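You operate a simulated robot arm through the tools that you are given. There is no shell and no other tool. Be economical: measure what you need, move in short steps, check, and stop when the job is done.

You run a simulated two-armed robot. Do the job below in one go: nothing can be reset, and whatever is moved stays where it is left.

JOB
On the middle table, fold the blue cloth in half.

The check looks at the end state, three seconds after you hand in, the way a careful person would. Anything else that was tipped, shoved, dropped, spilled or broken makes it a failure. Flat cloth is picked up by pressing the open fingertips on it (5 to 10 N) and closing them slowly along it; thin cloth reads only 2 to 8 mm in the jaws.

ROBOT AND FRAMES
Two 7-joint arms with two-finger grippers on one trunk, on a base that drives. Base frame: it is fixed to the floor where the robot stands at the start and does not move with it; the origin is under the middle of the robot, x ahead of it, y to its left, z up; the surface under the hand at the start is at about z = 0.8. Readings come in m, rad, newtons and seconds.
The left shoulder is at the start at [0.05, 0.164, 1.079], the right one opposite. With the tool pointing down near the work surface each hand reaches from about 0.3 to 0.74 m from the robot's upright axis, wherever it stands, measured 20 degrees to its own side. Places, roughly: middle table [0.6, 0.2, 0.8]. Payload 2.45 kg a hand.
Tool frame (each hand has its own): the origin (TCP) lies between the finger pads and is the grasp point; the fingertips stand 0.026 m ahead of it; z points along the fingers, y is the line along which they close. The gripper opens to 0.096 m. The gripper's body begins 0.069 m behind the TCP.
Orientation is told as [roll, pitch, yaw] about the base's x, y, z axes, in that order, counted from this pose: with the fingers straight down and closing along the base's y, the tool's x points along the base's -x, its y along +y and its z along -z.

CONTROLS
- The arms move only by the tool arm_command. It takes "left_increments", "right_increments" or both (then of equal length, played together; a hand with none holds still); each is a list of rows, each a list of 7 numbers: the opening, from 0 (shut) to 1 (fully open), then the shift along the base's x, y, z in cm, then the turn, a rotation vector about the base's x, y, z in rad. In form: [[claw, dx, dy, dz, ax, ay, az], ...]. A call has 1 to 8 rows; each row is the pose to reach, as a shift and turn from the pose commanded when the call began. Each row takes 0.2 s and may step no farther than 0.05 m and 0.15 rad from the row before; otherwise, or with a gripper value out of range, the whole call is refused. A pose out of reach is approached as far as the arm can. The call stops where the force on the tool passes 40 N (or 10 N more than at its start, if that is more) or the arm is blocked; 0.2 s more then pass. Each finger halts on what it meets, pressing with about 31 N; the grip force reading is that of the motor and also rises with nothing between the fingers. The clock runs only during rows and for 0.2 s after the last one: add rows that repeat a pose to give the fingers time. It gives the time, the measured TCP pose, the force on the tool (base axes), the opening and the grip force at its end, in the units of the frame above (readings bear some noise), with the torque about the TCP (base axes, N m) and any sound that the robot's microphone picked up.
- Cameras (640 x 400 px; columns grow to the right, rows downward): "scene" is now at [0.1223, 0.011, 1.5308]; the picture's right is [0.12, -0.99, 0.00], its down [-0.93, -0.11, -0.36] and it looks along [0.36, 0.04, -0.93] (base axes); focal length 284 px, centre (320, 200). "left" rides on the left gripper at [0.082, -0.003, -0.098] in its tool frame; the picture's right is [0.04, 1.00, 0.00], its down [-0.73, 0.03, -0.68] and it looks along [-0.68, 0.03, 0.73] (tool axes); focal length 256 px, centre (320, 200). "right" rides on the right gripper at [0.082, 0.003, -0.098] in its tool frame; the picture's right is [-0.04, 1.00, 0.00], its down [-0.73, -0.03, -0.68] and it looks along [-0.68, -0.03, 0.73] (tool axes); focal length 256 px, centre (320, 200). There is no depth. A picture from a camera that has moved, and an enlarged one, comes with that camera's place and axes in the base frame and with its lens.
- snapshot(camera): a new picture of that camera. No time passes.
- lift_body(by): slides the trunk up (or, below 0, down) by that many m; the arms and the scene camera ride with it, the base frame stays. It gives what a move gives, with no picture.
- roll_base(legs): drives the robot by 1 to 6 legs, each [ahead, left, turn to the left] in m, m and rad, along the robot's own axes; the way and the turn of a leg run together, so that a leg with both is an arc; at most 1.5 m and 3.142 rad a leg. The arms and the cameras ride along, it lands a little off, and it stops where it bumps. It gives what a move gives.
- aim_head(pan, tilt): turns the head with the scene camera to pan (to the left, within 2.094 rad either way) and tilt (down, from -0.506 to 1.204), counted from straight ahead of the robot. It gives what a move gives.
- zoom(camera, box): a new picture of the part [left, top, right, bottom] of that camera's present view, enlarged. No time passes.
- hand_in(): hands the job in; it is judged then, once.

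Go step by step. Nothing tells you exact positions but the pictures and the camera data: compare them with the known pose of the tool, close in by small moves and look again before you grip or let go. The budget is 120 turns and 100 pictures, counting those below and the enlarged ones. Unless the task says otherwise, let go and move clear before handing in, and close with one line.

The tools are called after ">>>" as a command line: name --argument value ..., lists and objects as JSON in quotes. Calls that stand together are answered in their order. arm_command: Moves the arms, as the interface text tells. Its arguments: {"type":"object","properties":{"left_increments":{"type":"array"},"right_increments":{"type":"array"}},"required":[]} The other tools are called the same way: lift_body (by) slides the trunk up or down; roll_base (legs) drives the base; aim_head (pan, tilt) turns the head that bears the scene camera; snapshot (camera) takes a picture; zoom (camera, box) takes an enlarged picture of a part of a camera's view; hand_in () hands the job in.

At the start:

```text
t: 0.0
left_position: [0.3424, 0.2962, 1.0323]
left_tcp_rot: [-0.001, 0.001, 0.0]
left_contact_force: [0.1, -0.3, 0.5]
left_ft_torque: [-0.01, 0.04, 0.0]
left_opening: 0.096
left_finger_force: 0.0
right_position: [0.3133, 0.0053, 1.0449]
right_tcp_rot: [-0.001, 0.003, 0.0]
right_contact_force: [0.2, -0.2, 0.1]
right_ft_torque: [0.0, 0.01, 0.0]
right_opening: 0.0962
right_finger_force: 0.1
trunk travel left (down, up): [-0.25, 0.317]
robot x, y, heading: [-0.0017, 0.0, 0.003]
head pan, tilt: [0.12, 1.201]
```

scene: 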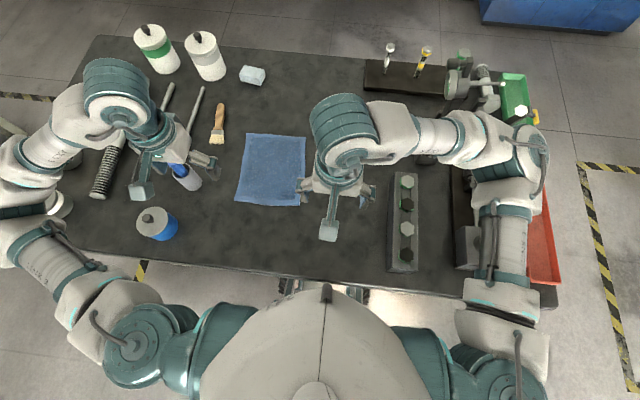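
right: 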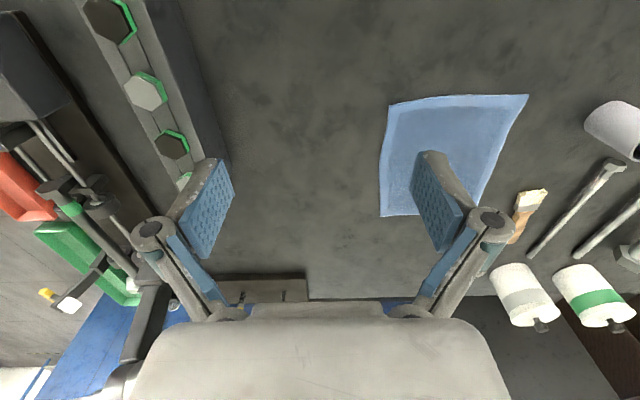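
left: 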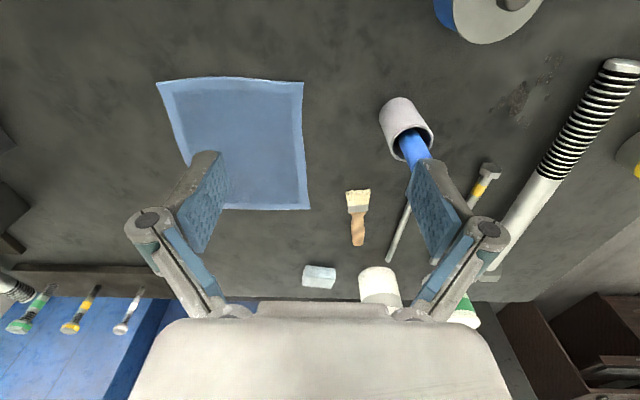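

The blue cloth lies at about x 0.37–0.60, y 0.09–0.29 on the table. I'll zoom in to fix its corners before moving.

>>> zoom --camera "scene" --box '[200, 110, 360, 210]'

>>> zoom --camera "left" --box '[120, 50, 440, 250]'

```text
4.00 times, centred on (280, 160) of scene
camera zoom: at [0.1223, 0.011, 1.5308], right [0.12, -0.99, 0.0], down [-0.93, -0.11, -0.36], along [0.36, 0.04, -0.93], focal length 1138 px, centre (480, 360)
```

zoom: 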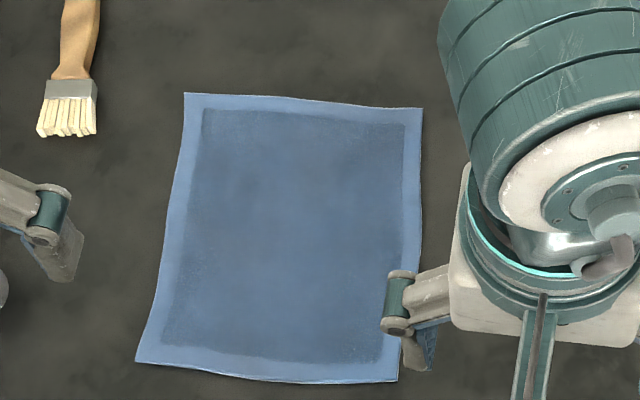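

```text
2.00 times, centred on (280, 150) of left
camera zoom: at [0.2622, 0.2945, 1.1292], right [-0.04, 1.0, 0.0], down [0.73, 0.03, 0.68], along [0.68, 0.03, -0.73], focal length 512 px, centre (400, 300)
```

zoom: 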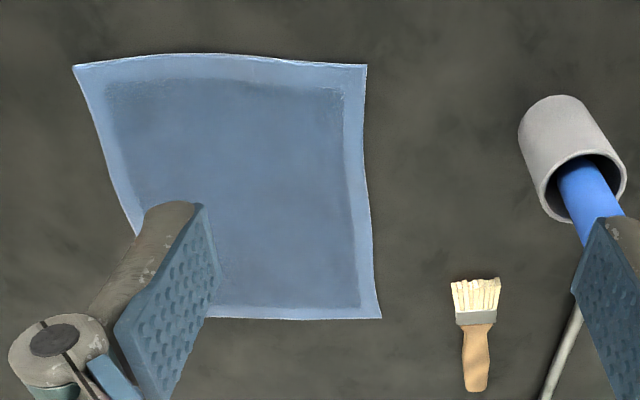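

Both cameras agree: near corners at about (0.374, 0.278) and (0.381, 0.097), far corners at about (0.595, 0.290) and (0.604, 0.110). I'll fold the near edge onto the far edge with both hands, so next I hover over the near corners.

>>> arm_command --left_increments '[[0.31, 0.7, -0.7, -2.2, 0, 0, 0], [0.31, 1.4, -1.4, -4.4, 0, 0, 0], [0.31, 2.1, -2.2, -6.6, 0, 0, 0], [0.31, 2.8, -3.0, -8.8, 0, 0, 0], [0.31, 3.5, -3.7, -11, 0, 0, 0], [0.31, 4.2, -4.4, -13, 0, 0, 0], [0.31, 4.2, -4.4, -13, 0, 0, 0]]' --right_increments '[[0.31, 1.3, 1.9, -2.4, 0, 0, 0], [0.31, 2.6, 3.9, -4.8, 0, 0, 0], [0.31, 3.9, 5.8, -7.2, 0, 0, 0], [0.31, 5.2, 7.8, -9.6, 0, 0, 0], [0.31, 6.5, 9.7, -12, 0, 0, 0], [0.31, 7.7, 11.7, -14.5, 0, 0, 0], [0.31, 7.7, 11.7, -14.5, 0, 0, 0]]'

>>> snapshot --camera "left"

>>> snapshot --camera "right"

>>> snapshot --camera "scene"

```text
t: 1.6
left_position: [0.3821, 0.252, 0.9042]
left_tcp_rot: [0.0, -0.005, -0.001]
left_contact_force: [0.2, -0.1, 0.3]
left_ft_torque: [0.0, 0.0, 0.02]
left_opening: 0.0295
left_finger_force: 0.2
right_position: [0.3858, 0.1201, 0.9008]
right_tcp_rot: [-0.001, -0.003, -0.001]
right_contact_force: [0.0, 0.2, -0.9]
right_ft_torque: [-0.02, 0.0, -0.01]
right_opening: 0.0296
right_finger_force: 0.0
trunk travel left (down, up): [-0.25, 0.317]
robot x, y, heading: [0.0002, 0.0011, 0.007]
head pan, tilt: [0.12, 1.201]
```

```text
94 pictures are left
camera left: at [0.3008, 0.2499, 1.0011], right [-0.04, 1.0, 0.0], down [0.73, 0.03, 0.68], along [0.68, 0.03, -0.73], focal length 256 px, centre (320, 200)
```

left: 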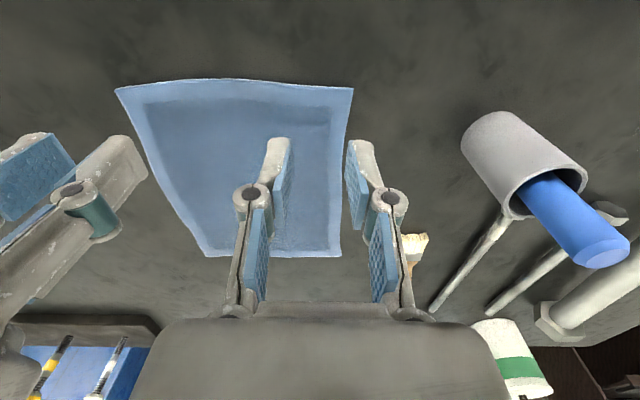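

```text
93 pictures are left
camera right: at [0.3037, 0.1238, 0.9994], right [0.04, 1.0, 0.0], down [0.73, -0.03, 0.68], along [0.68, -0.03, -0.73], focal length 256 px, centre (320, 200)
```

right: 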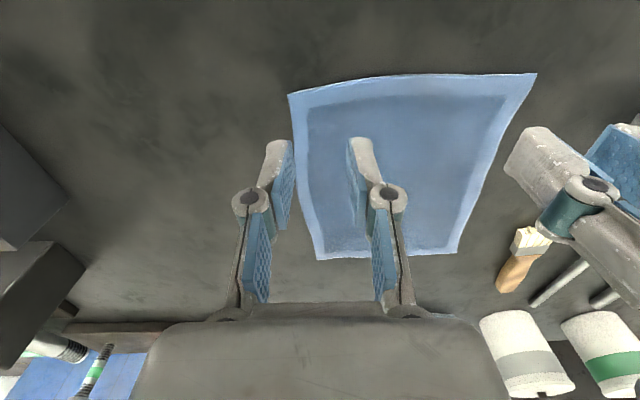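

```text
92 pictures are left
camera scene: at [0.1222, 0.012, 1.5308], right [0.12, -0.99, 0.0], down [-0.93, -0.11, -0.36], along [0.36, 0.04, -0.93], focal length 284 px, centre (320, 200)
```

scene: 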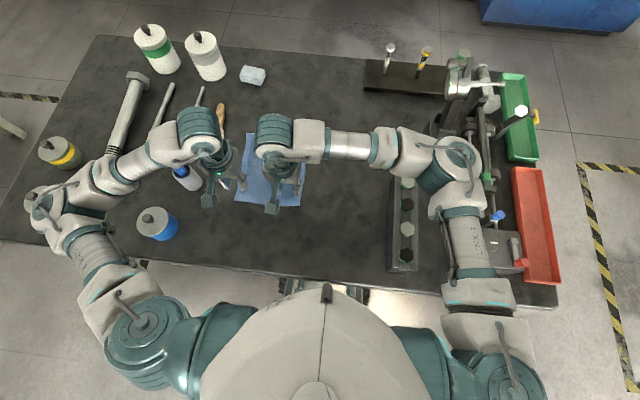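

Both hands hover over their near corners. Now I lower them close to the cloth, with a small inward trim.

>>> arm_command --left_increments '[[0.31, 0.1, -0.2, -2.5, 0, 0, 0], [0.31, 0.2, -0.3, -5, 0, 0, 0], [0.31, 0.2, -0.4, -7.0, 0, 0, 0], [0.31, 0.2, -0.4, -7.0, 0, 0, 0]]' --right_increments '[[0.31, 0.2, 0.2, -2.5, 0, 0, 0], [0.31, 0.4, 0.3, -5, 0, 0, 0], [0.31, 0.4, 0.4, -6.6, 0, 0, 0], [0.31, 0.4, 0.4, -6.6, 0, 0, 0]]'

>>> snapshot --camera "left"

>>> snapshot --camera "right"

```text
t: 2.6
left_position: [0.3832, 0.2462, 0.8355]
left_tcp_rot: [-0.001, -0.001, 0.0]
left_contact_force: [0.1, 0.2, 1.2]
left_ft_torque: [-0.03, 0.0, -0.01]
left_opening: 0.0297
left_finger_force: 0.1
right_position: [0.3912, 0.1259, 0.8372]
right_tcp_rot: [0.001, -0.002, 0.0]
right_contact_force: [0.5, 0.1, 0.5]
right_ft_torque: [0.0, 0.02, -0.02]
right_opening: 0.0296
right_finger_force: 0.0
trunk travel left (down, up): [-0.25, 0.317]
robot x, y, heading: [-0.0001, -0.001, -0.002]
head pan, tilt: [0.12, 1.201]
```

```text
91 pictures are left
camera left: at [0.3023, 0.245, 0.931], right [-0.04, 1.0, 0.0], down [0.73, 0.03, 0.68], along [0.68, 0.03, -0.73], focal length 256 px, centre (320, 200)
```

left: 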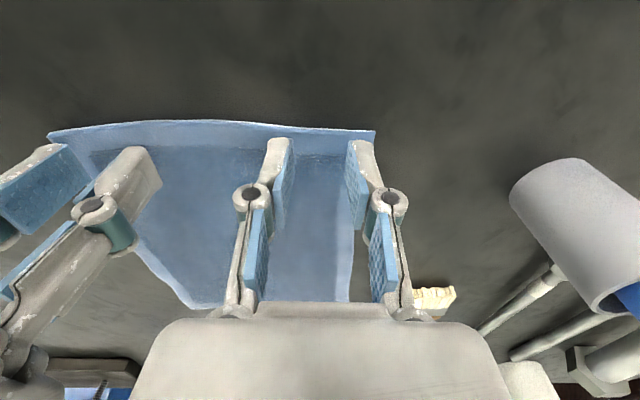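

```text
90 pictures are left
camera right: at [0.3086, 0.1285, 0.9345], right [0.04, 1.0, 0.0], down [0.73, -0.03, 0.68], along [0.68, -0.03, -0.73], focal length 256 px, centre (320, 200)
```

right: 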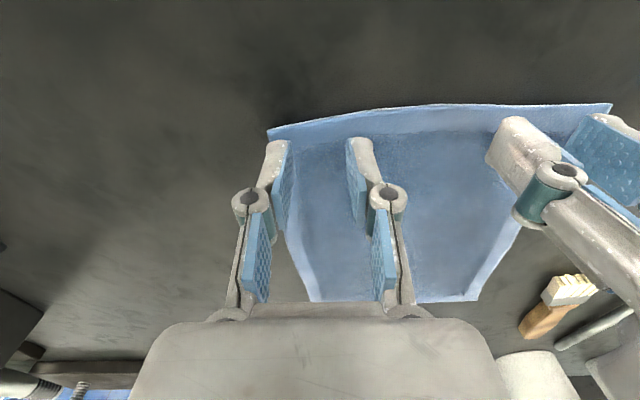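

The tips are about 1 cm above the cloth and slightly inside the edge. I'll shift a little toward the edge and press gently.

>>> arm_command --left_increments '[[0.31, -0.3, 0, 0, 0, 0, 0], [0.31, -0.3, 0, -0.5, 0, 0, 0], [0.31, -0.3, 0, -0.9, 0, 0, 0], [0.31, -0.3, 0, -1.0, 0, 0, 0], [0.31, -0.3, 0, -1.0, 0, 0, 0]]' --right_increments '[[0.31, -0.7, 0, 0, 0, 0, 0], [0.31, -0.7, 0, -0.6, 0, 0, 0], [0.31, -0.7, 0, -1.0, 0, 0, 0], [0.31, -0.7, 0, -1.1, 0, 0, 0], [0.31, -0.7, 0, -1.1, 0, 0, 0]]'

```text
t: 3.8
left_position: [0.3792, 0.2438, 0.8286]
left_tcp_rot: [-0.003, -0.01, -0.001]
left_contact_force: [4.2, -2.0, 31.7]
left_ft_torque: [-0.33, -0.08, 0.09]
left_opening: 0.0261
left_finger_force: 0.0
right_position: [0.3825, 0.1246, 0.8286]
right_tcp_rot: [0.004, -0.007, -0.002]
right_contact_force: [3.5, 3.2, 24.1]
right_ft_torque: [0.36, -0.1, -0.09]
right_opening: 0.0312
right_finger_force: 0.7
trunk travel left (down, up): [-0.25, 0.317]
robot x, y, heading: [0.002, 0.001, 0.001]
head pan, tilt: [0.12, 1.201]
```

Contact at TCP z ≈ 0.829, but pressed too hard (about 30 N), so I ease off to roughly 8 N.

>>> arm_command --left_increments '[[0.31, 0, 0, 0.22, 0, 0, 0], [0.31, 0, 0, 0.22, 0, 0, 0]]' --right_increments '[[0.31, 0, 0, 0.16, 0, 0, 0], [0.31, 0, 0, 0.16, 0, 0, 0]]'

```text
t: 4.4
left_position: [0.3799, 0.244, 0.8276]
left_tcp_rot: [0.0, -0.005, -0.001]
left_contact_force: [1.5, -3.3, 29.4]
left_ft_torque: [-0.46, -0.03, 0.08]
left_opening: 0.0275
left_finger_force: 0.1
right_position: [0.3827, 0.1263, 0.8275]
right_tcp_rot: [0.006, -0.003, 0.0]
right_contact_force: [1.4, 10.4, 27.4]
right_ft_torque: [0.63, -0.08, -0.05]
right_opening: 0.0268
right_finger_force: 10.7
trunk travel left (down, up): [-0.25, 0.317]
robot x, y, heading: [-0.0016, 0.0012, 0.003]
head pan, tilt: [0.12, 1.201]
```

The force is still near 28 N, so I raise a bit more and let it settle.

>>> arm_command --left_increments '[[0.31, 0, 0, 0.2, 0, 0, 0], [0.31, 0, 0, 0.2, 0, 0, 0], [0.31, 0, 0, 0.2, 0, 0, 0]]' --right_increments '[[0.31, 0, 0, 0.2, 0, 0, 0], [0.31, 0, 0, 0.2, 0, 0, 0], [0.31, 0, 0, 0.2, 0, 0, 0]]'

```text
t: 5.2
left_position: [0.3791, 0.2463, 0.8282]
left_tcp_rot: [0.003, -0.001, -0.001]
left_contact_force: [-0.7, -3.8, 15.8]
left_ft_torque: [-0.31, 0.06, -0.06]
left_opening: 0.0299
left_finger_force: 5.9
right_position: [0.3825, 0.1242, 0.8286]
right_tcp_rot: [0.001, -0.004, 0.001]
right_contact_force: [-1.5, 2.2, 14.9]
right_ft_torque: [0.16, 0.03, 0.04]
right_opening: 0.0296
right_finger_force: 0.1
trunk travel left (down, up): [-0.25, 0.317]
robot x, y, heading: [0.0002, 0.0005, 0.001]
head pan, tilt: [0.12, 1.201]
```

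Force is falling, about 15 N now. One more 1 mm raise, then a slow close in the same call.

>>> arm_command --left_increments '[[0.31, 0, 0, 0.1, 0, 0, 0], [0.27, 0, 0, 0.1, 0, 0, 0], [0.22, 0, 0, 0.1, 0, 0, 0], [0.17, 0, 0, 0.1, 0, 0, 0], [0.12, 0, 0, 0.1, 0, 0, 0], [0.07, 0, 0, 0.1, 0, 0, 0], [0.02, 0, 0, 0.1, 0, 0, 0], [0.0, 0, 0, 0.1, 0, 0, 0]]' --right_increments '[[0.31, 0, 0, 0.1, 0, 0, 0], [0.27, 0, 0, 0.1, 0, 0, 0], [0.22, 0, 0, 0.1, 0, 0, 0], [0.17, 0, 0, 0.1, 0, 0, 0], [0.12, 0, 0, 0.1, 0, 0, 0], [0.07, 0, 0, 0.1, 0, 0, 0], [0.02, 0, 0, 0.1, 0, 0, 0], [0.0, 0, 0, 0.1, 0, 0, 0]]'

>>> snapshot --camera "left"

>>> snapshot --camera "right"

```text
t: 7.0
left_position: [0.3799, 0.2463, 0.8289]
left_tcp_rot: [-0.001, -0.003, -0.002]
left_contact_force: [1.4, -14.5, 4.2]
left_ft_torque: [-0.39, 0.01, 0.07]
left_opening: 0.0036
left_finger_force: 31.4
right_position: [0.383, 0.1262, 0.83]
right_tcp_rot: [0.002, -0.004, 0.001]
right_contact_force: [-0.7, 15.8, 4.0]
right_ft_torque: [0.42, 0.0, 0.05]
right_opening: 0.0038
right_finger_force: 31.1
trunk travel left (down, up): [-0.25, 0.317]
robot x, y, heading: [-0.0031, -0.0026, -0.002]
head pan, tilt: [0.12, 1.201]
```

```text
89 pictures are left
camera left: at [0.2994, 0.2447, 0.9258], right [-0.04, 1.0, 0.0], down [0.73, 0.03, 0.68], along [0.68, 0.03, -0.73], focal length 256 px, centre (320, 200)
```

left: 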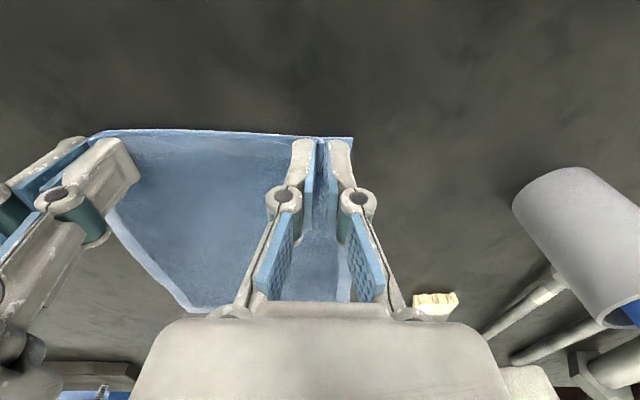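

```text
88 pictures are left
camera right: at [0.3014, 0.1288, 0.9278], right [0.04, 1.0, 0.0], down [0.73, -0.03, 0.68], along [0.68, -0.03, -0.73], focal length 256 px, centre (320, 200)
```

right: 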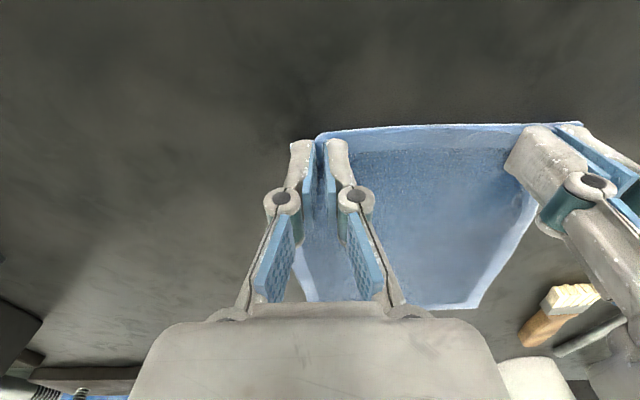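

Both jaws read 3.6–3.8 mm, so cloth is held at each corner. I'll now lift the near edge over along an arc, pitching the hands so the edge rolls over correctly, and stop halfway to look.

>>> arm_command --left_increments '[[0, 0.4, -0.1, 1.9, 0, 0.065, 0], [0, 1.1, -0.2, 3.6, 0, 0.13, 0], [0, 2.3, -0.3, 5.2, 0, 0.195, 0], [0, 3.7, -0.3, 6.6, 0, 0.26, 0], [0, 5.5, -0.3, 7.7, 0, 0.325, 0], [0, 7.4, -0.3, 8.6, 0, 0.39, 0], [0, 9.5, -0.3, 9.0, 0, 0.455, 0], [0, 11.7, -0.3, 9.2, 0, 0.52, 0]]' --right_increments '[[0, 0.4, 0.1, 1.9, 0, 0.065, 0], [0, 1.1, 0.2, 3.6, 0, 0.13, 0], [0, 2.3, 0.3, 5.2, 0, 0.195, 0], [0, 3.7, 0.3, 6.6, 0, 0.26, 0], [0, 5.5, 0.3, 7.7, 0, 0.325, 0], [0, 7.4, 0.3, 8.6, 0, 0.39, 0], [0, 9.5, 0.3, 9.0, 0, 0.455, 0], [0, 11.7, 0.3, 9.2, 0, 0.52, 0]]'

>>> snapshot --camera "left"

>>> snapshot --camera "right"

>>> snapshot --camera "scene"

```text
t: 8.8
left_position: [0.4996, 0.2431, 0.9215]
left_tcp_rot: [-0.002, 0.519, 0.0]
left_contact_force: [-0.7, -4.0, 0.0]
left_ft_torque: [-0.03, -0.03, 0.03]
left_opening: 0.0031
left_finger_force: 30.9
right_position: [0.5032, 0.1297, 0.9202]
right_tcp_rot: [0.0, 0.518, 0.001]
right_contact_force: [-0.1, 5.0, 0.2]
right_ft_torque: [0.08, 0.03, -0.02]
right_opening: 0.0034
right_finger_force: 30.7
trunk travel left (down, up): [-0.25, 0.317]
robot x, y, heading: [-0.0006, -0.0025, 0.003]
head pan, tilt: [0.12, 1.201]
```

```text
87 pictures are left
camera left: at [0.4772, 0.2428, 1.0454], right [-0.03, 1.0, 0.02], down [0.97, 0.03, 0.23], along [0.22, 0.03, -0.97], focal length 256 px, centre (320, 200)
```

left: 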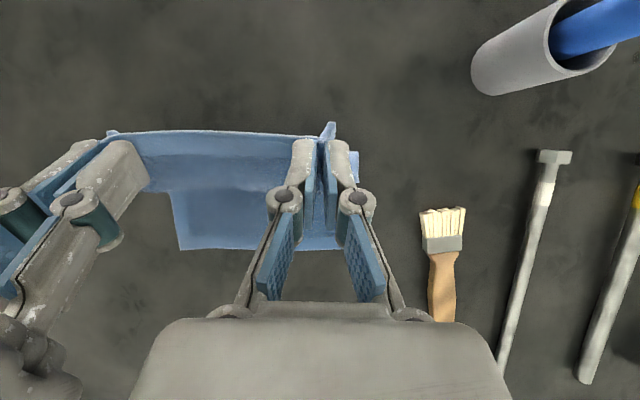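

```text
86 pictures are left
camera right: at [0.4802, 0.1334, 1.0463], right [0.03, 1.0, -0.02], down [0.97, -0.03, 0.23], along [0.23, -0.03, -0.97], focal length 256 px, centre (320, 200)
```

right: 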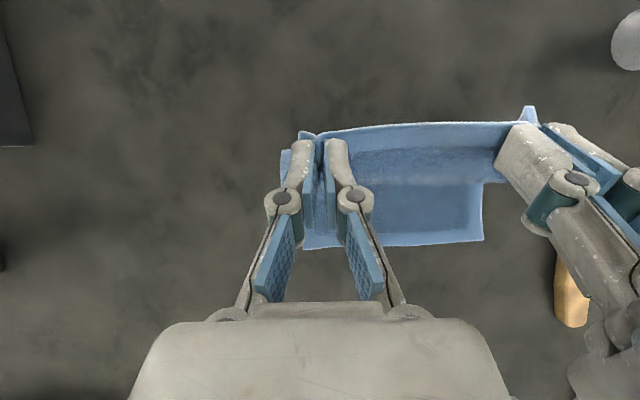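

```text
85 pictures are left
camera scene: at [0.125, 0.0129, 1.5306], right [0.12, -0.99, 0.0], down [-0.93, -0.11, -0.36], along [0.35, 0.04, -0.93], focal length 284 px, centre (320, 200)
```

scene: 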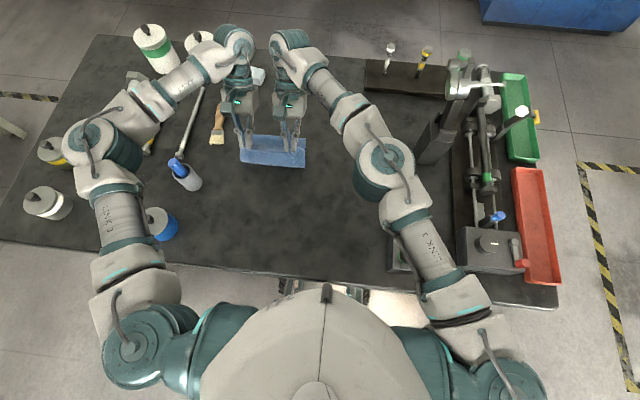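

The cloth is lifted nicely and the far half hasn't moved (far edge at x ≈ 0.585–0.590, y 0.109–0.289). I'll continue the arc, pitching further and shifting about 1 cm left to match the cloth's slight skew, then stop above the table.

>>> arm_command --left_increments '[[0, 1.9, 0.3, -0.3, 0, 0.0725, 0], [0, 3.7, 0.6, -0.8, 0, 0.145, 0], [0, 5.4, 0.9, -1.7, 0, 0.2175, 0], [0, 6.9, 1.2, -2.8, 0, 0.29, 0], [0, 8.2, 1.4, -4.2, 0, 0.3625, 0], [0, 9.1, 1.5, -5.7, 0, 0.435, 0], [0, 9.1, 1.5, -5.7, 0, 0.435, 0]]' --right_increments '[[0, 1.9, 0.2, -0.3, 0, 0.0725, 0], [0, 3.7, 0.4, -0.8, 0, 0.145, 0], [0, 5.4, 0.6, -1.7, 0, 0.2175, 0], [0, 6.9, 0.8, -2.8, 0, 0.29, 0], [0, 8.2, 0.9, -4.2, 0, 0.3625, 0], [0, 9.1, 0.9, -5.7, 0, 0.435, 0], [0, 9.1, 0.9, -5.7, 0, 0.435, 0]]'

>>> snapshot --camera "left"

>>> snapshot --camera "right"

>>> snapshot --camera "scene"

```text
t: 10.4
left_position: [0.5042, 0.257, 0.8527]
left_tcp_rot: [0.001, 0.949, 0.004]
left_contact_force: [-0.4, 0.2, 0.9]
left_ft_torque: [0.01, 0.0, 0.02]
left_opening: 0.0001
left_finger_force: 28.4
left hand out of reach, approached as far as the arm can: row 4, 5, 6, 7
right_position: [0.4574, 0.0914, 0.9039]
right_tcp_rot: [0.005, 0.894, 0.002]
right_contact_force: [-1.1, -1.2, -0.1]
right_ft_torque: [0.02, -0.05, -0.02]
right_opening: 0.0047
right_finger_force: 31.4
right hand out of reach, approached as far as the arm can: row 1, 2, 3, 4, 5, 6, 7
trunk travel left (down, up): [-0.25, 0.317]
robot x, y, heading: [0.0001, 0.0008, 0.004]
head pan, tilt: [0.12, 1.201]
```

```text
84 pictures are left
camera left: at [0.5374, 0.2552, 0.9746], right [-0.02, 1.0, 0.03], down [0.98, 0.03, -0.2], along [-0.2, 0.03, -0.98], focal length 256 px, centre (320, 200)
```

left: 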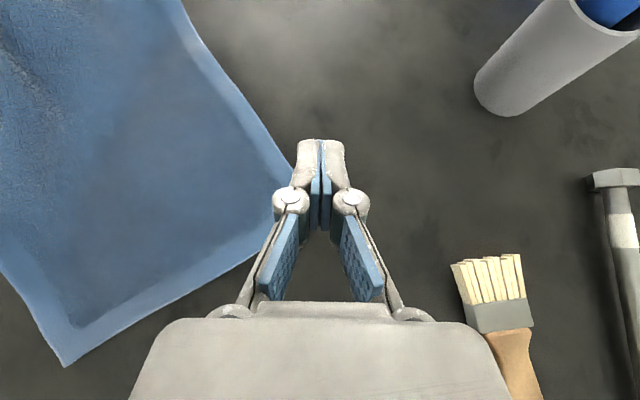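

```text
83 pictures are left
camera right: at [0.4824, 0.0936, 1.0299], right [0.03, 1.0, -0.03], down [0.99, -0.03, -0.15], along [-0.15, -0.02, -0.99], focal length 256 px, centre (320, 200)
```

right: 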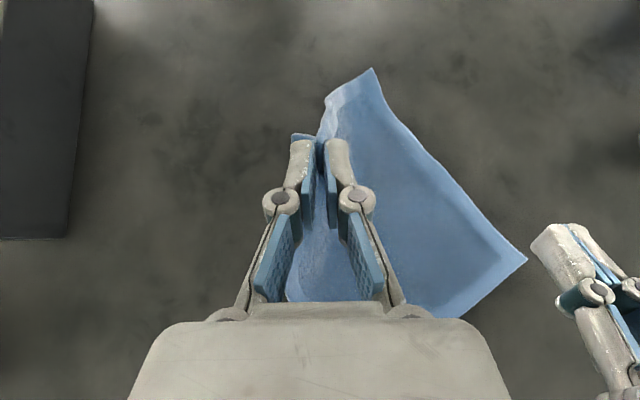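

```text
82 pictures are left
camera scene: at [0.1245, 0.0076, 1.5307], right [0.12, -0.99, 0.0], down [-0.93, -0.11, -0.36], along [0.35, 0.04, -0.93], focal length 284 px, centre (320, 200)
```

scene: 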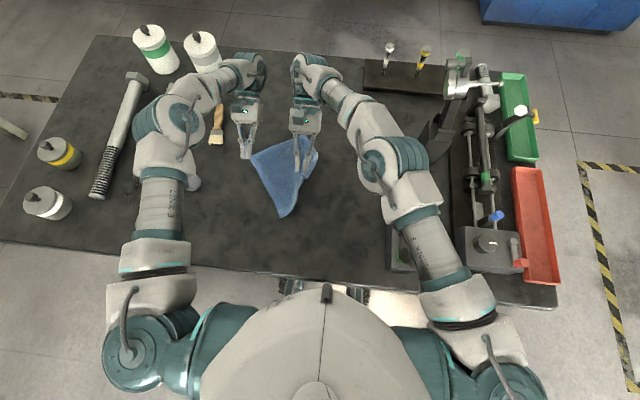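

The hands reached their limit with that pitch: the left lost its corner, and the right veered but still holds. I'll first raise the left hand and pitch it back to see how the commands respond from here.

>>> arm_command --left_increments '[[0, 0, 0, 2, 0, -0.14, 0], [0, -2, 0, 5, 0, -0.28, 0], [0, -4, 1, 8, 0, -0.42, 0], [0, -6, 2, 11, 0, -0.56, 0], [0, -7, 3, 13, 0, -0.7, 0], [0, -8, 4, 15, 0, -0.84, 0], [0.3, -8, 4, 15, 0, -0.95, 0]]'

>>> snapshot --camera "scene"

```text
t: 12.0
left_position: [0.4235, 0.3009, 1.0014]
left_tcp_rot: [-0.001, 0.001, 0.001]
left_contact_force: [-0.1, -0.9, 0.5]
left_ft_torque: [0.0, -0.01, -0.01]
left_opening: 0.0289
left_finger_force: 0.0
right_position: [0.4574, 0.0943, 0.9041]
right_tcp_rot: [0.002, 0.897, -0.002]
right_contact_force: [0.4, -0.9, 0.0]
right_ft_torque: [0.0, 0.0, -0.01]
right_opening: 0.0038
right_finger_force: 29.1
trunk travel left (down, up): [-0.25, 0.317]
robot x, y, heading: [-0.0006, 0.0003, -0.0]
head pan, tilt: [0.12, 1.201]
```

```text
81 pictures are left
camera scene: at [0.1234, 0.0133, 1.5306], right [0.12, -0.99, 0.0], down [-0.93, -0.11, -0.36], along [0.36, 0.04, -0.93], focal length 284 px, centre (320, 200)
```

scene: 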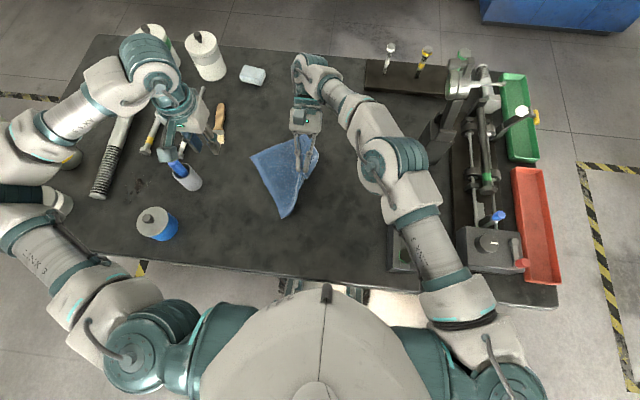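

Commands are relative to the reached pose, and nothing else was disturbed. Let me look at the cloth closely.

>>> zoom --camera "scene" --box '[200, 110, 360, 230]'

>>> snapshot --camera "left"

```text
3.33 times, centred on (280, 170) of scene
camera zoom: at [0.1234, 0.0133, 1.5306], right [0.12, -0.99, 0.0], down [-0.93, -0.11, -0.36], along [0.36, 0.04, -0.93], focal length 948 px, centre (453, 300)
```

zoom: 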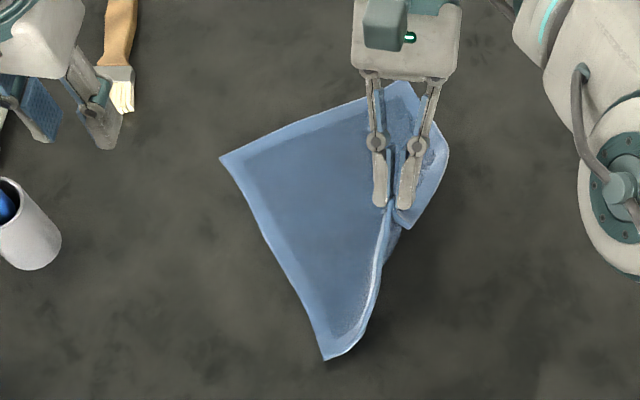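

```text
79 pictures are left
camera left: at [0.3436, 0.2984, 1.0974], right [-0.04, 1.0, 0.0], down [0.73, 0.03, 0.68], along [0.68, 0.03, -0.73], focal length 256 px, centre (320, 200)
```

left: 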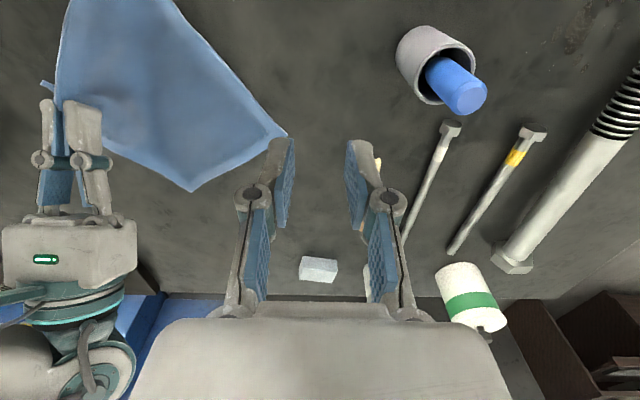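

The cloth has swung about 32° but is unfolded apart from the corner in the right hand. I'll lay that corner back out near (0.43, 0.02): first pitch upright, then yaw to match and lower.

>>> arm_command --right_increments '[[0, -0.4, -0.9, -0.3, 0, -0.14, 0], [0, -0.8, -1.8, -0.6, 0, -0.28, 0], [0, -1.2, -2.7, -1.0, 0, -0.42, 0], [0, -1.7, -3.6, -1.5, 0, -0.56, 0], [0, -2.2, -4.5, -2.0, 0, -0.7, 0], [0, -2.7, -5.4, -2.6, 0, -0.84, 0], [0, -2.7, -5.4, -2.8, 0, -0.895, 0], [0, -2.7, -5.4, -2.8, 0, -0.895, 0]]'

>>> arm_command --right_increments '[[0, -0.1, -0.4, -0.5, 0, 0, 0.14], [0, -0.2, -0.9, -1.2, 0, 0, 0.28], [0, -0.3, -1.3, -2.0, 0, 0, 0.42], [0, -0.3, -1.7, -3.0, 0, 0, 0.54], [0, -0.3, -1.7, -4.0, 0, 0, 0.54], [0, -0.3, -1.7, -4.2, 0, 0, 0.54]]'

>>> snapshot --camera "scene"

>>> snapshot --camera "right"

```text
t: 13.8
left_position: [0.4244, 0.2998, 1.0003]
left_tcp_rot: [0.0, 0.002, 0.0]
left_contact_force: [0.3, 0.7, -0.6]
left_ft_torque: [-0.03, 0.02, -0.02]
left_opening: 0.0289
left_finger_force: 0.0
right_position: [0.4286, 0.038, 0.8779]
right_tcp_rot: [0.004, 0.001, 0.002]
right_contact_force: [0.9, 0.0, -0.9]
right_ft_torque: [-0.01, 0.0, 0.05]
right_opening: 0.004
right_finger_force: 29.8
trunk travel left (down, up): [-0.25, 0.317]
robot x, y, heading: [0.0012, -0.0004, -0.0]
head pan, tilt: [0.12, 1.201]
```

```text
t: 15.2
left_position: [0.4242, 0.299, 1.0007]
left_tcp_rot: [0.0, 0.003, 0.001]
left_contact_force: [-0.5, 0.6, -0.3]
left_ft_torque: [-0.01, -0.01, -0.01]
left_opening: 0.0289
left_finger_force: 0.0
right_position: [0.4276, 0.0202, 0.8363]
right_tcp_rot: [0.004, 0.001, 0.543]
right_contact_force: [-0.7, -0.2, 0.7]
right_ft_torque: [0.02, -0.01, -0.03]
right_opening: 0.0031
right_finger_force: 27.9
trunk travel left (down, up): [-0.25, 0.317]
robot x, y, heading: [-0.0011, -0.0001, 0.001]
head pan, tilt: [0.12, 1.201]
```

```text
78 pictures are left
camera scene: at [0.1231, 0.0107, 1.5307], right [0.12, -0.99, 0.0], down [-0.93, -0.11, -0.36], along [0.36, 0.04, -0.93], focal length 284 px, centre (320, 200)
```

scene: 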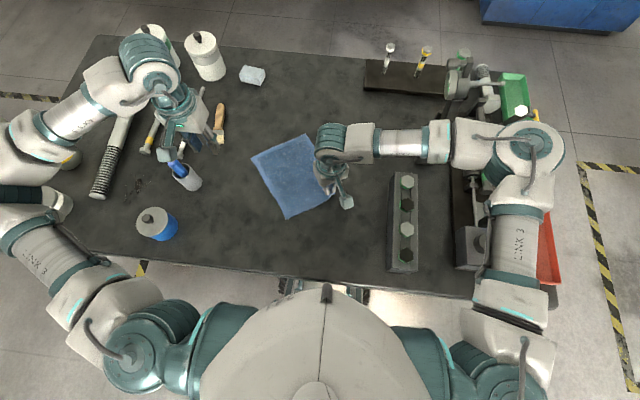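

```text
77 pictures are left
camera right: at [0.3556, -0.0187, 0.934], right [-0.48, 0.88, 0.0], down [0.65, 0.35, 0.68], along [0.59, 0.33, -0.73], focal length 256 px, centre (320, 200)
```

right: 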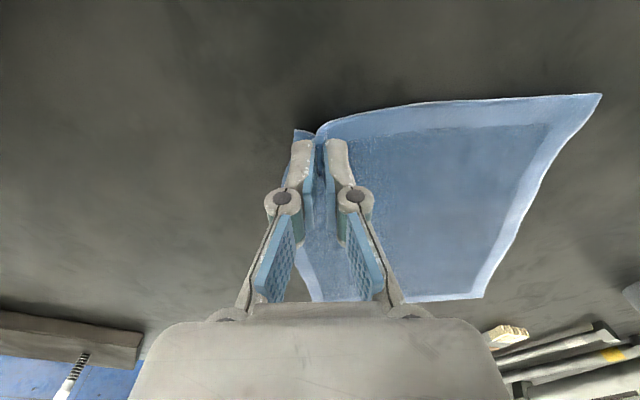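

The cloth is spread flat again, only rotated. I'll set this corner down, open, and lift clear, then regrip right at the edge for a cleaner fold.

>>> arm_command --right_increments '[[0, 0, 0, -0.5, 0, 0, 0], [0.1, 0, 0, -0.6, 0, 0, 0], [0.2, 0, 0, -0.6, 0, 0, 0], [0.31, 0, 0, -0.6, 0, 0, 0], [0.31, 0, 0, 2, 0, 0, 0], [0.31, 0, 0, 6, 0, 0, 0], [0.31, -1, -3, 10, 0, 0, 0], [0.31, -2, -7, 12, 0, 0, 0]]'

>>> zoom --camera "scene" --box '[220, 110, 380, 230]'

>>> snapshot --camera "right"

>>> snapshot --camera "left"

```text
refused: row 7 steps farther than a row can; nothing moved
```

```text
3.33 times, centred on (300, 170) of scene
camera zoom: at [0.1231, 0.0107, 1.5307], right [0.12, -0.99, 0.0], down [-0.93, -0.11, -0.36], along [0.36, 0.04, -0.93], focal length 948 px, centre (387, 300)
```

zoom: 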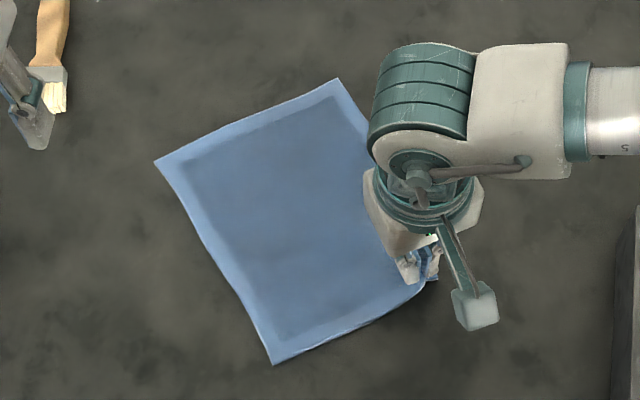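

```text
75 pictures are left
camera right: at [0.3556, -0.0187, 0.934], right [-0.48, 0.88, 0.0], down [0.65, 0.35, 0.68], along [0.59, 0.33, -0.73], focal length 256 px, centre (320, 200)
```

right: 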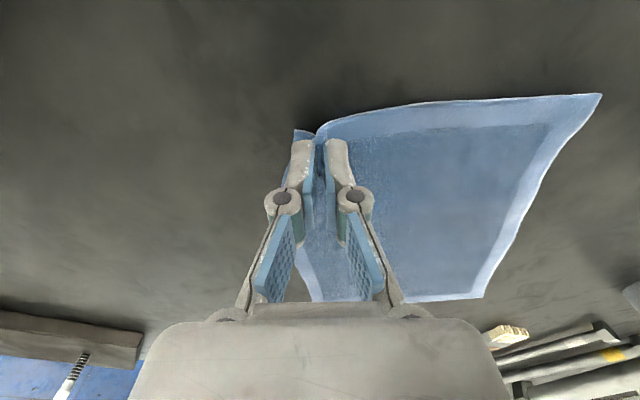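

```text
74 pictures are left
camera left: at [0.3438, 0.2978, 1.0975], right [-0.04, 1.0, 0.0], down [0.74, 0.03, 0.68], along [0.68, 0.03, -0.74], focal length 256 px, centre (320, 200)
```

left: 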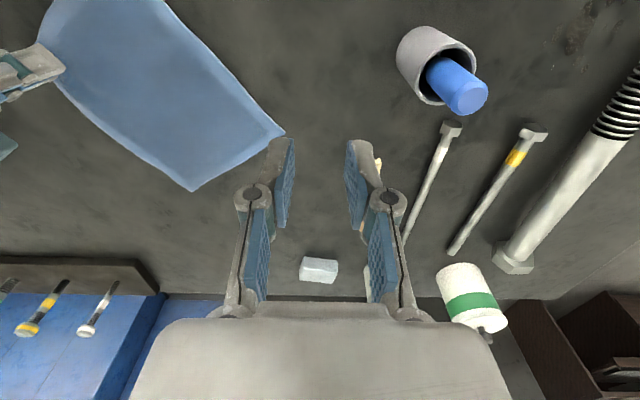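

The call was refused for one long step; I'll redo it with shorter ones.

>>> arm_command --right_increments '[[0, 0, 0, -0.5, 0, 0, 0], [0.1, 0, 0, -0.6, 0, 0, 0], [0.2, 0, 0, -0.6, 0, 0, 0], [0.31, 0, 0, -0.6, 0, 0, 0], [0.31, 0, 0, 2, 0, 0, 0], [0.31, 0, 0, 6, 0, 0, 0], [0.31, -1, -2, 9, 0, 0, 0], [0.31, -2, -5, 11, 0, 0, 0]]'

>>> zoom --camera "scene" --box '[220, 110, 380, 230]'

>>> snapshot --camera "right"

```text
t: 17.0
left_position: [0.4245, 0.2967, 1.0021]
left_tcp_rot: [0.002, 0.002, 0.001]
left_contact_force: [-0.3, 0.5, 0.8]
left_ft_torque: [-0.01, -0.03, 0.01]
left_opening: 0.0289
left_finger_force: 0.0
right_position: [0.406, -0.0305, 0.9477]
right_tcp_rot: [0.004, 0.001, 0.54]
right_contact_force: [0.3, 0.0, 0.3]
right_ft_torque: [0.05, -0.02, -0.04]
right_opening: 0.0299
right_finger_force: 0.1
trunk travel left (down, up): [-0.25, 0.317]
robot x, y, heading: [0.0046, -0.0025, -0.002]
head pan, tilt: [0.12, 1.201]
```

```text
3.33 times, centred on (300, 170) of scene
camera zoom: at [0.1223, 0.0075, 1.5308], right [0.12, -0.99, 0.0], down [-0.93, -0.11, -0.36], along [0.36, 0.04, -0.93], focal length 948 px, centre (387, 300)
```

zoom: 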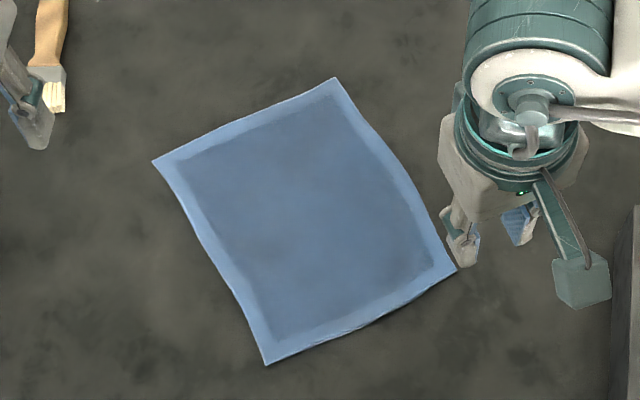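

```text
72 pictures are left
camera right: at [0.3345, -0.0707, 1.0457], right [-0.48, 0.88, 0.0], down [0.65, 0.35, 0.68], along [0.59, 0.33, -0.73], focal length 256 px, centre (320, 200)
```

right: 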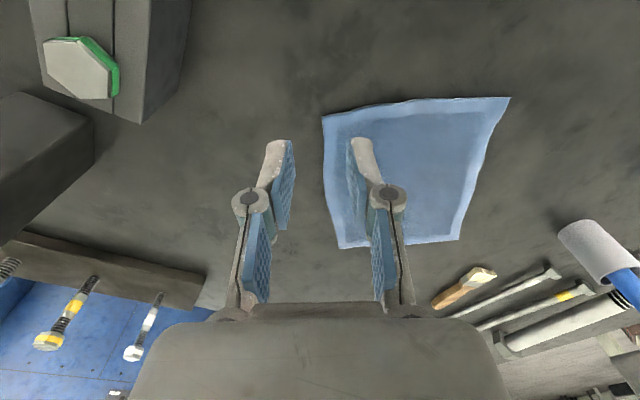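

The cloth is flat again and springs straight, rotated about 34°. I'll hover both hands (yaw 0.6) over its near edge, only overlapping the edge by about 1 cm this time.

>>> arm_command --left_increments '[[0.31, -1.3, -3.1, -1, 0, 0, 0.1], [0.31, -2.6, -6.2, -2, 0, 0, 0.2], [0.31, -3.9, -9.3, -3.5, 0, 0, 0.3], [0.31, -5.2, -12.4, -5.5, 0, 0, 0.4], [0.31, -6.5, -15.5, -7.5, 0, 0, 0.5], [0.31, -7.75, -18.7, -10, 0, 0, 0.6], [0.31, -7.75, -18.7, -10, 0, 0, 0.6]]' --right_increments '[[0.31, 0.2, 0.6, -0.8, 0, 0, 0.01], [0.31, 0.3, 1.2, -1.6, 0, 0, 0.02], [0.31, 0.5, 1.8, -2.4, 0, 0, 0.03], [0.31, 0.7, 2.5, -3.2, 0, 0, 0.04], [0.31, 0.9, 3.2, -4, 0, 0, 0.05], [0.31, 1.0, 3.85, -4.8, 0, 0, 0.06], [0.31, 1.0, 3.85, -4.8, 0, 0, 0.06]]'

>>> snapshot --camera "left"

>>> snapshot --camera "right"

>>> snapshot --camera "scene"

```text
t: 18.6
left_position: [0.3444, 0.113, 0.9011]
left_tcp_rot: [-0.001, 0.003, 0.602]
left_contact_force: [-0.4, -0.5, 0.8]
left_ft_torque: [0.0, 0.0, 0.0]
left_opening: 0.0299
left_finger_force: 0.0
right_position: [0.4186, 0.0098, 0.8961]
right_tcp_rot: [0.003, -0.001, 0.601]
right_contact_force: [0.3, -0.4, -0.8]
right_ft_torque: [0.0, -0.02, 0.03]
right_opening: 0.0297
right_finger_force: 0.1
trunk travel left (down, up): [-0.25, 0.317]
robot x, y, heading: [0.0024, 0.0016, 0.0]
head pan, tilt: [0.12, 1.201]
```

```text
71 pictures are left
camera left: at [0.2796, 0.0659, 0.9986], right [-0.6, 0.8, 0.0], down [0.59, 0.44, 0.68], along [0.54, 0.41, -0.74], focal length 256 px, centre (320, 200)
```

left: 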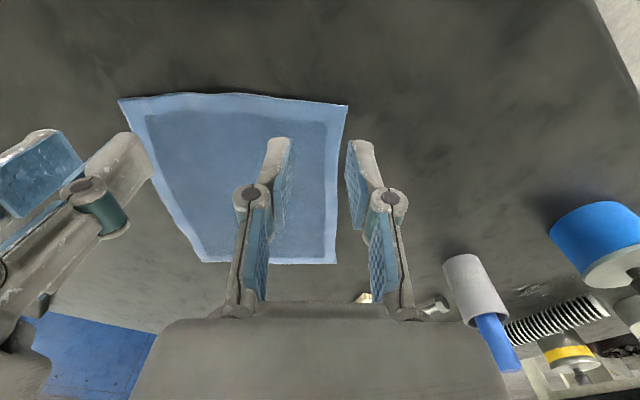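

```text
70 pictures are left
camera right: at [0.3482, -0.0339, 0.9957], right [-0.53, 0.85, 0.0], down [0.62, 0.39, 0.68], along [0.57, 0.36, -0.73], focal length 256 px, centre (320, 200)
```

right: 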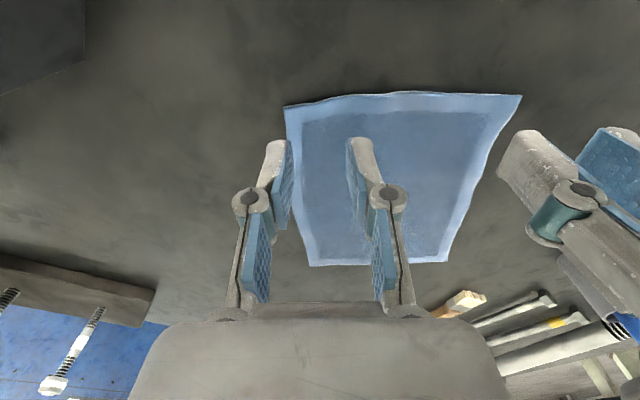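

```text
69 pictures are left
camera scene: at [0.1227, 0.0088, 1.5308], right [0.12, -0.99, 0.0], down [-0.93, -0.11, -0.36], along [0.36, 0.04, -0.93], focal length 284 px, centre (320, 200)
```

scene: 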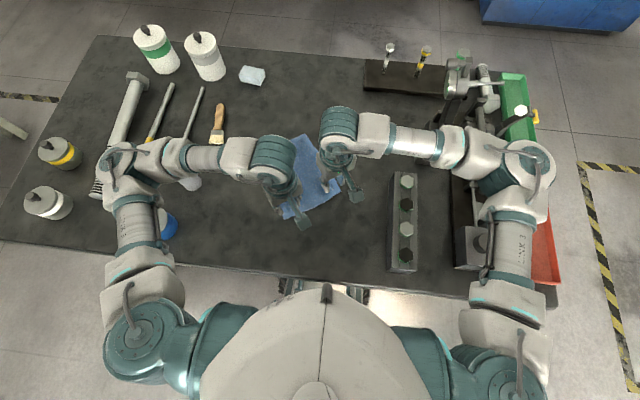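

Hands are about 1 cm inside the edge; I shift them back to grip only the rim and lower to just above the cloth.

>>> arm_command --left_increments '[[0.31, -0.2, -0.5, -2.5, 0, 0, 0], [0.31, -0.2, -0.55, -5, 0, 0, 0], [0.31, -0.2, -0.55, -6.5, 0, 0, 0], [0.31, -0.2, -0.55, -6.5, 0, 0, 0], [0.31, -0.2, -0.55, -6.5, 0, 0, 0]]' --right_increments '[[0.31, -0.6, -0.4, -2.5, 0, 0, 0], [0.31, -0.65, -0.45, -4.5, 0, 0, 0], [0.31, -0.65, -0.45, -6.0, 0, 0, 0], [0.31, -0.65, -0.45, -6.0, 0, 0, 0], [0.31, -0.65, -0.45, -6.0, 0, 0, 0]]'

>>> snapshot --camera "left"

>>> snapshot --camera "right"

```text
t: 19.8
left_position: [0.3446, 0.1077, 0.8354]
left_tcp_rot: [0.003, 0.003, 0.6]
left_contact_force: [-0.3, -0.1, -0.6]
left_ft_torque: [-0.02, 0.0, 0.02]
left_opening: 0.0295
left_finger_force: 0.1
right_position: [0.4114, 0.005, 0.8364]
right_tcp_rot: [0.004, 0.002, 0.601]
right_contact_force: [0.4, -0.6, -0.1]
right_ft_torque: [-0.04, 0.01, -0.04]
right_opening: 0.0298
right_finger_force: 0.0
trunk travel left (down, up): [-0.25, 0.317]
robot x, y, heading: [-0.002, 0.0025, -0.003]
head pan, tilt: [0.12, 1.201]
```

```text
68 pictures are left
camera left: at [0.2804, 0.0608, 0.9324], right [-0.6, 0.8, 0.0], down [0.59, 0.44, 0.68], along [0.54, 0.4, -0.74], focal length 256 px, centre (320, 200)
```

left: 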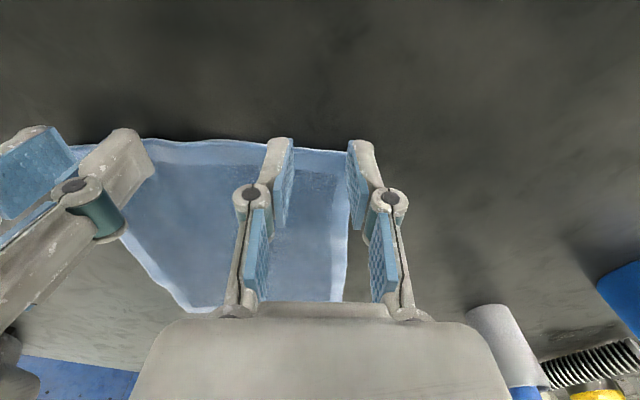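

```text
67 pictures are left
camera right: at [0.3414, -0.0381, 0.936], right [-0.53, 0.85, 0.0], down [0.62, 0.39, 0.68], along [0.57, 0.36, -0.73], focal length 256 px, centre (320, 200)
```

right: 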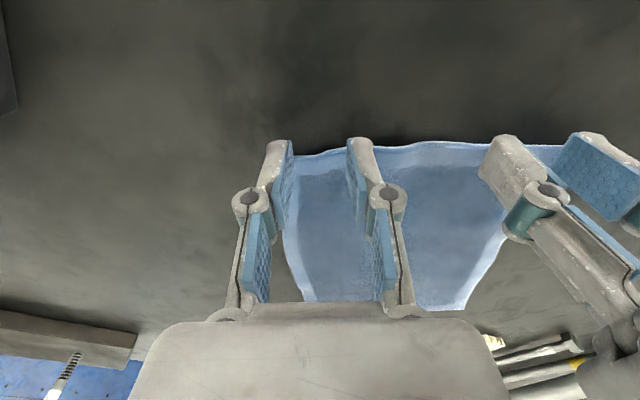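

Each finger overlaps the rim by 12–15 mm, which is what I want. I trim a few millimetres inward from the corners and press lightly.

>>> arm_command --left_increments '[[0.31, 0.23, -0.33, 0, 0, 0, 0], [0.31, 0.23, -0.33, -0.3, 0, 0, 0], [0.31, 0.23, -0.33, -0.6, 0, 0, 0], [0.31, 0.23, -0.33, -0.7, 0, 0, 0], [0.31, 0.23, -0.33, -0.7, 0, 0, 0], [0.31, 0.23, -0.33, -0.7, 0, 0, 0]]' --right_increments '[[0.31, -0.17, 0.25, 0, 0, 0, 0], [0.31, -0.17, 0.25, -0.3, 0, 0, 0], [0.31, -0.17, 0.25, -0.6, 0, 0, 0], [0.31, -0.17, 0.25, -0.75, 0, 0, 0], [0.31, -0.17, 0.25, -0.75, 0, 0, 0], [0.31, -0.17, 0.25, -0.75, 0, 0, 0]]'

```text
t: 21.2
left_position: [0.3461, 0.1045, 0.8296]
left_tcp_rot: [0.001, 0.004, 0.6]
left_contact_force: [-0.2, -0.9, 4.7]
left_ft_torque: [-0.04, -0.04, 0.0]
left_opening: 0.0298
left_finger_force: 0.1
right_position: [0.4087, 0.0075, 0.8306]
right_tcp_rot: [0.003, 0.0, 0.601]
right_contact_force: [0.3, 0.3, 0.7]
right_ft_torque: [-0.01, -0.04, 0.02]
right_opening: 0.0299
right_finger_force: 0.1
trunk travel left (down, up): [-0.25, 0.317]
robot x, y, heading: [-0.0047, 0.0021, -0.006]
head pan, tilt: [0.12, 1.201]
```

Left presses about 5 N and right has barely touched. Small extra press, then a slow close.

>>> arm_command --left_increments '[[0.31, 0, 0, -0.05, 0, 0, 0], [0.31, 0, 0, -0.05, 0, 0, 0]]' --right_increments '[[0.31, 0, 0, -0.15, 0, 0, 0], [0.31, 0, 0, -0.15, 0, 0, 0]]'

```text
t: 21.8
left_position: [0.347, 0.1039, 0.8284]
left_tcp_rot: [-0.002, 0.001, 0.6]
left_contact_force: [-0.5, 0.6, 8.4]
left_ft_torque: [0.02, -0.03, -0.06]
left_opening: 0.03
left_finger_force: 0.0
right_position: [0.4085, 0.0085, 0.8291]
right_tcp_rot: [0.004, 0.0, 0.6]
right_contact_force: [0.9, -0.2, 4.3]
right_ft_torque: [0.02, -0.03, -0.03]
right_opening: 0.0298
right_finger_force: 0.1
trunk travel left (down, up): [-0.25, 0.317]
robot x, y, heading: [0.0023, 0.0011, -0.002]
head pan, tilt: [0.12, 1.201]
```

Pressure is right; closing slowly.

>>> arm_command --left_increments '[[0.29, 0, 0, 0, 0, 0, 0], [0.25, 0, 0, 0, 0, 0, 0], [0.2, 0, 0, 0, 0, 0, 0], [0.15, 0, 0, 0, 0, 0, 0], [0.1, 0, 0, 0, 0, 0, 0], [0.05, 0, 0, 0, 0, 0, 0], [0.0, 0, 0, 0, 0, 0, 0], [0.0, 0, 0, 0, 0, 0, 0]]' --right_increments '[[0.29, 0, 0, -0.05, 0, 0, 0], [0.25, 0, 0, -0.05, 0, 0, 0], [0.2, 0, 0, -0.05, 0, 0, 0], [0.15, 0, 0, -0.05, 0, 0, 0], [0.1, 0, 0, -0.05, 0, 0, 0], [0.05, 0, 0, -0.05, 0, 0, 0], [0.0, 0, 0, -0.05, 0, 0, 0], [0.0, 0, 0, -0.05, 0, 0, 0]]'

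>>> snapshot --camera "left"

>>> snapshot --camera "right"

```text
t: 23.6
left_position: [0.3477, 0.1035, 0.8301]
left_tcp_rot: [0.001, 0.004, 0.601]
left_contact_force: [3.4, -3.4, 5.7]
left_ft_torque: [-0.08, -0.12, -0.01]
left_opening: 0.0032
left_finger_force: 30.9
right_position: [0.4074, 0.0066, 0.8279]
right_tcp_rot: [0.003, 0.0, 0.601]
right_contact_force: [-2.0, 4.1, 8.1]
right_ft_torque: [0.21, 0.01, 0.05]
right_opening: 0.003
right_finger_force: 30.9
trunk travel left (down, up): [-0.25, 0.317]
robot x, y, heading: [-0.0026, -0.0033, -0.002]
head pan, tilt: [0.12, 1.201]
```

```text
66 pictures are left
camera left: at [0.2822, 0.0571, 0.9254], right [-0.6, 0.8, 0.0], down [0.59, 0.44, 0.68], along [0.54, 0.4, -0.74], focal length 256 px, centre (320, 200)
```

left: 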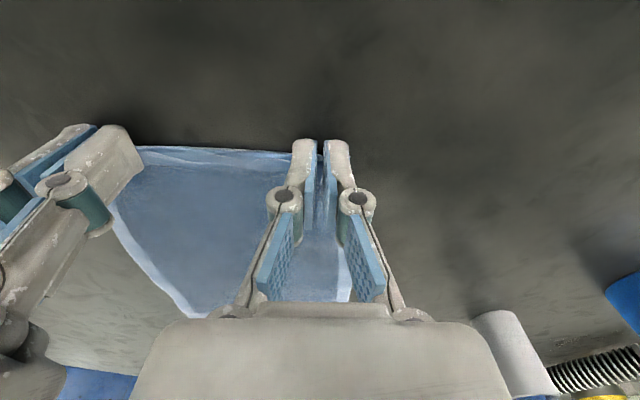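

```text
65 pictures are left
camera right: at [0.3387, -0.0367, 0.9264], right [-0.53, 0.85, 0.0], down [0.62, 0.39, 0.68], along [0.57, 0.36, -0.73], focal length 256 px, centre (320, 200)
```

right: 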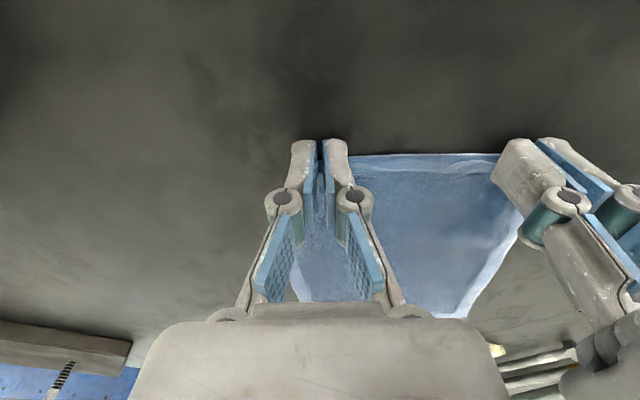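

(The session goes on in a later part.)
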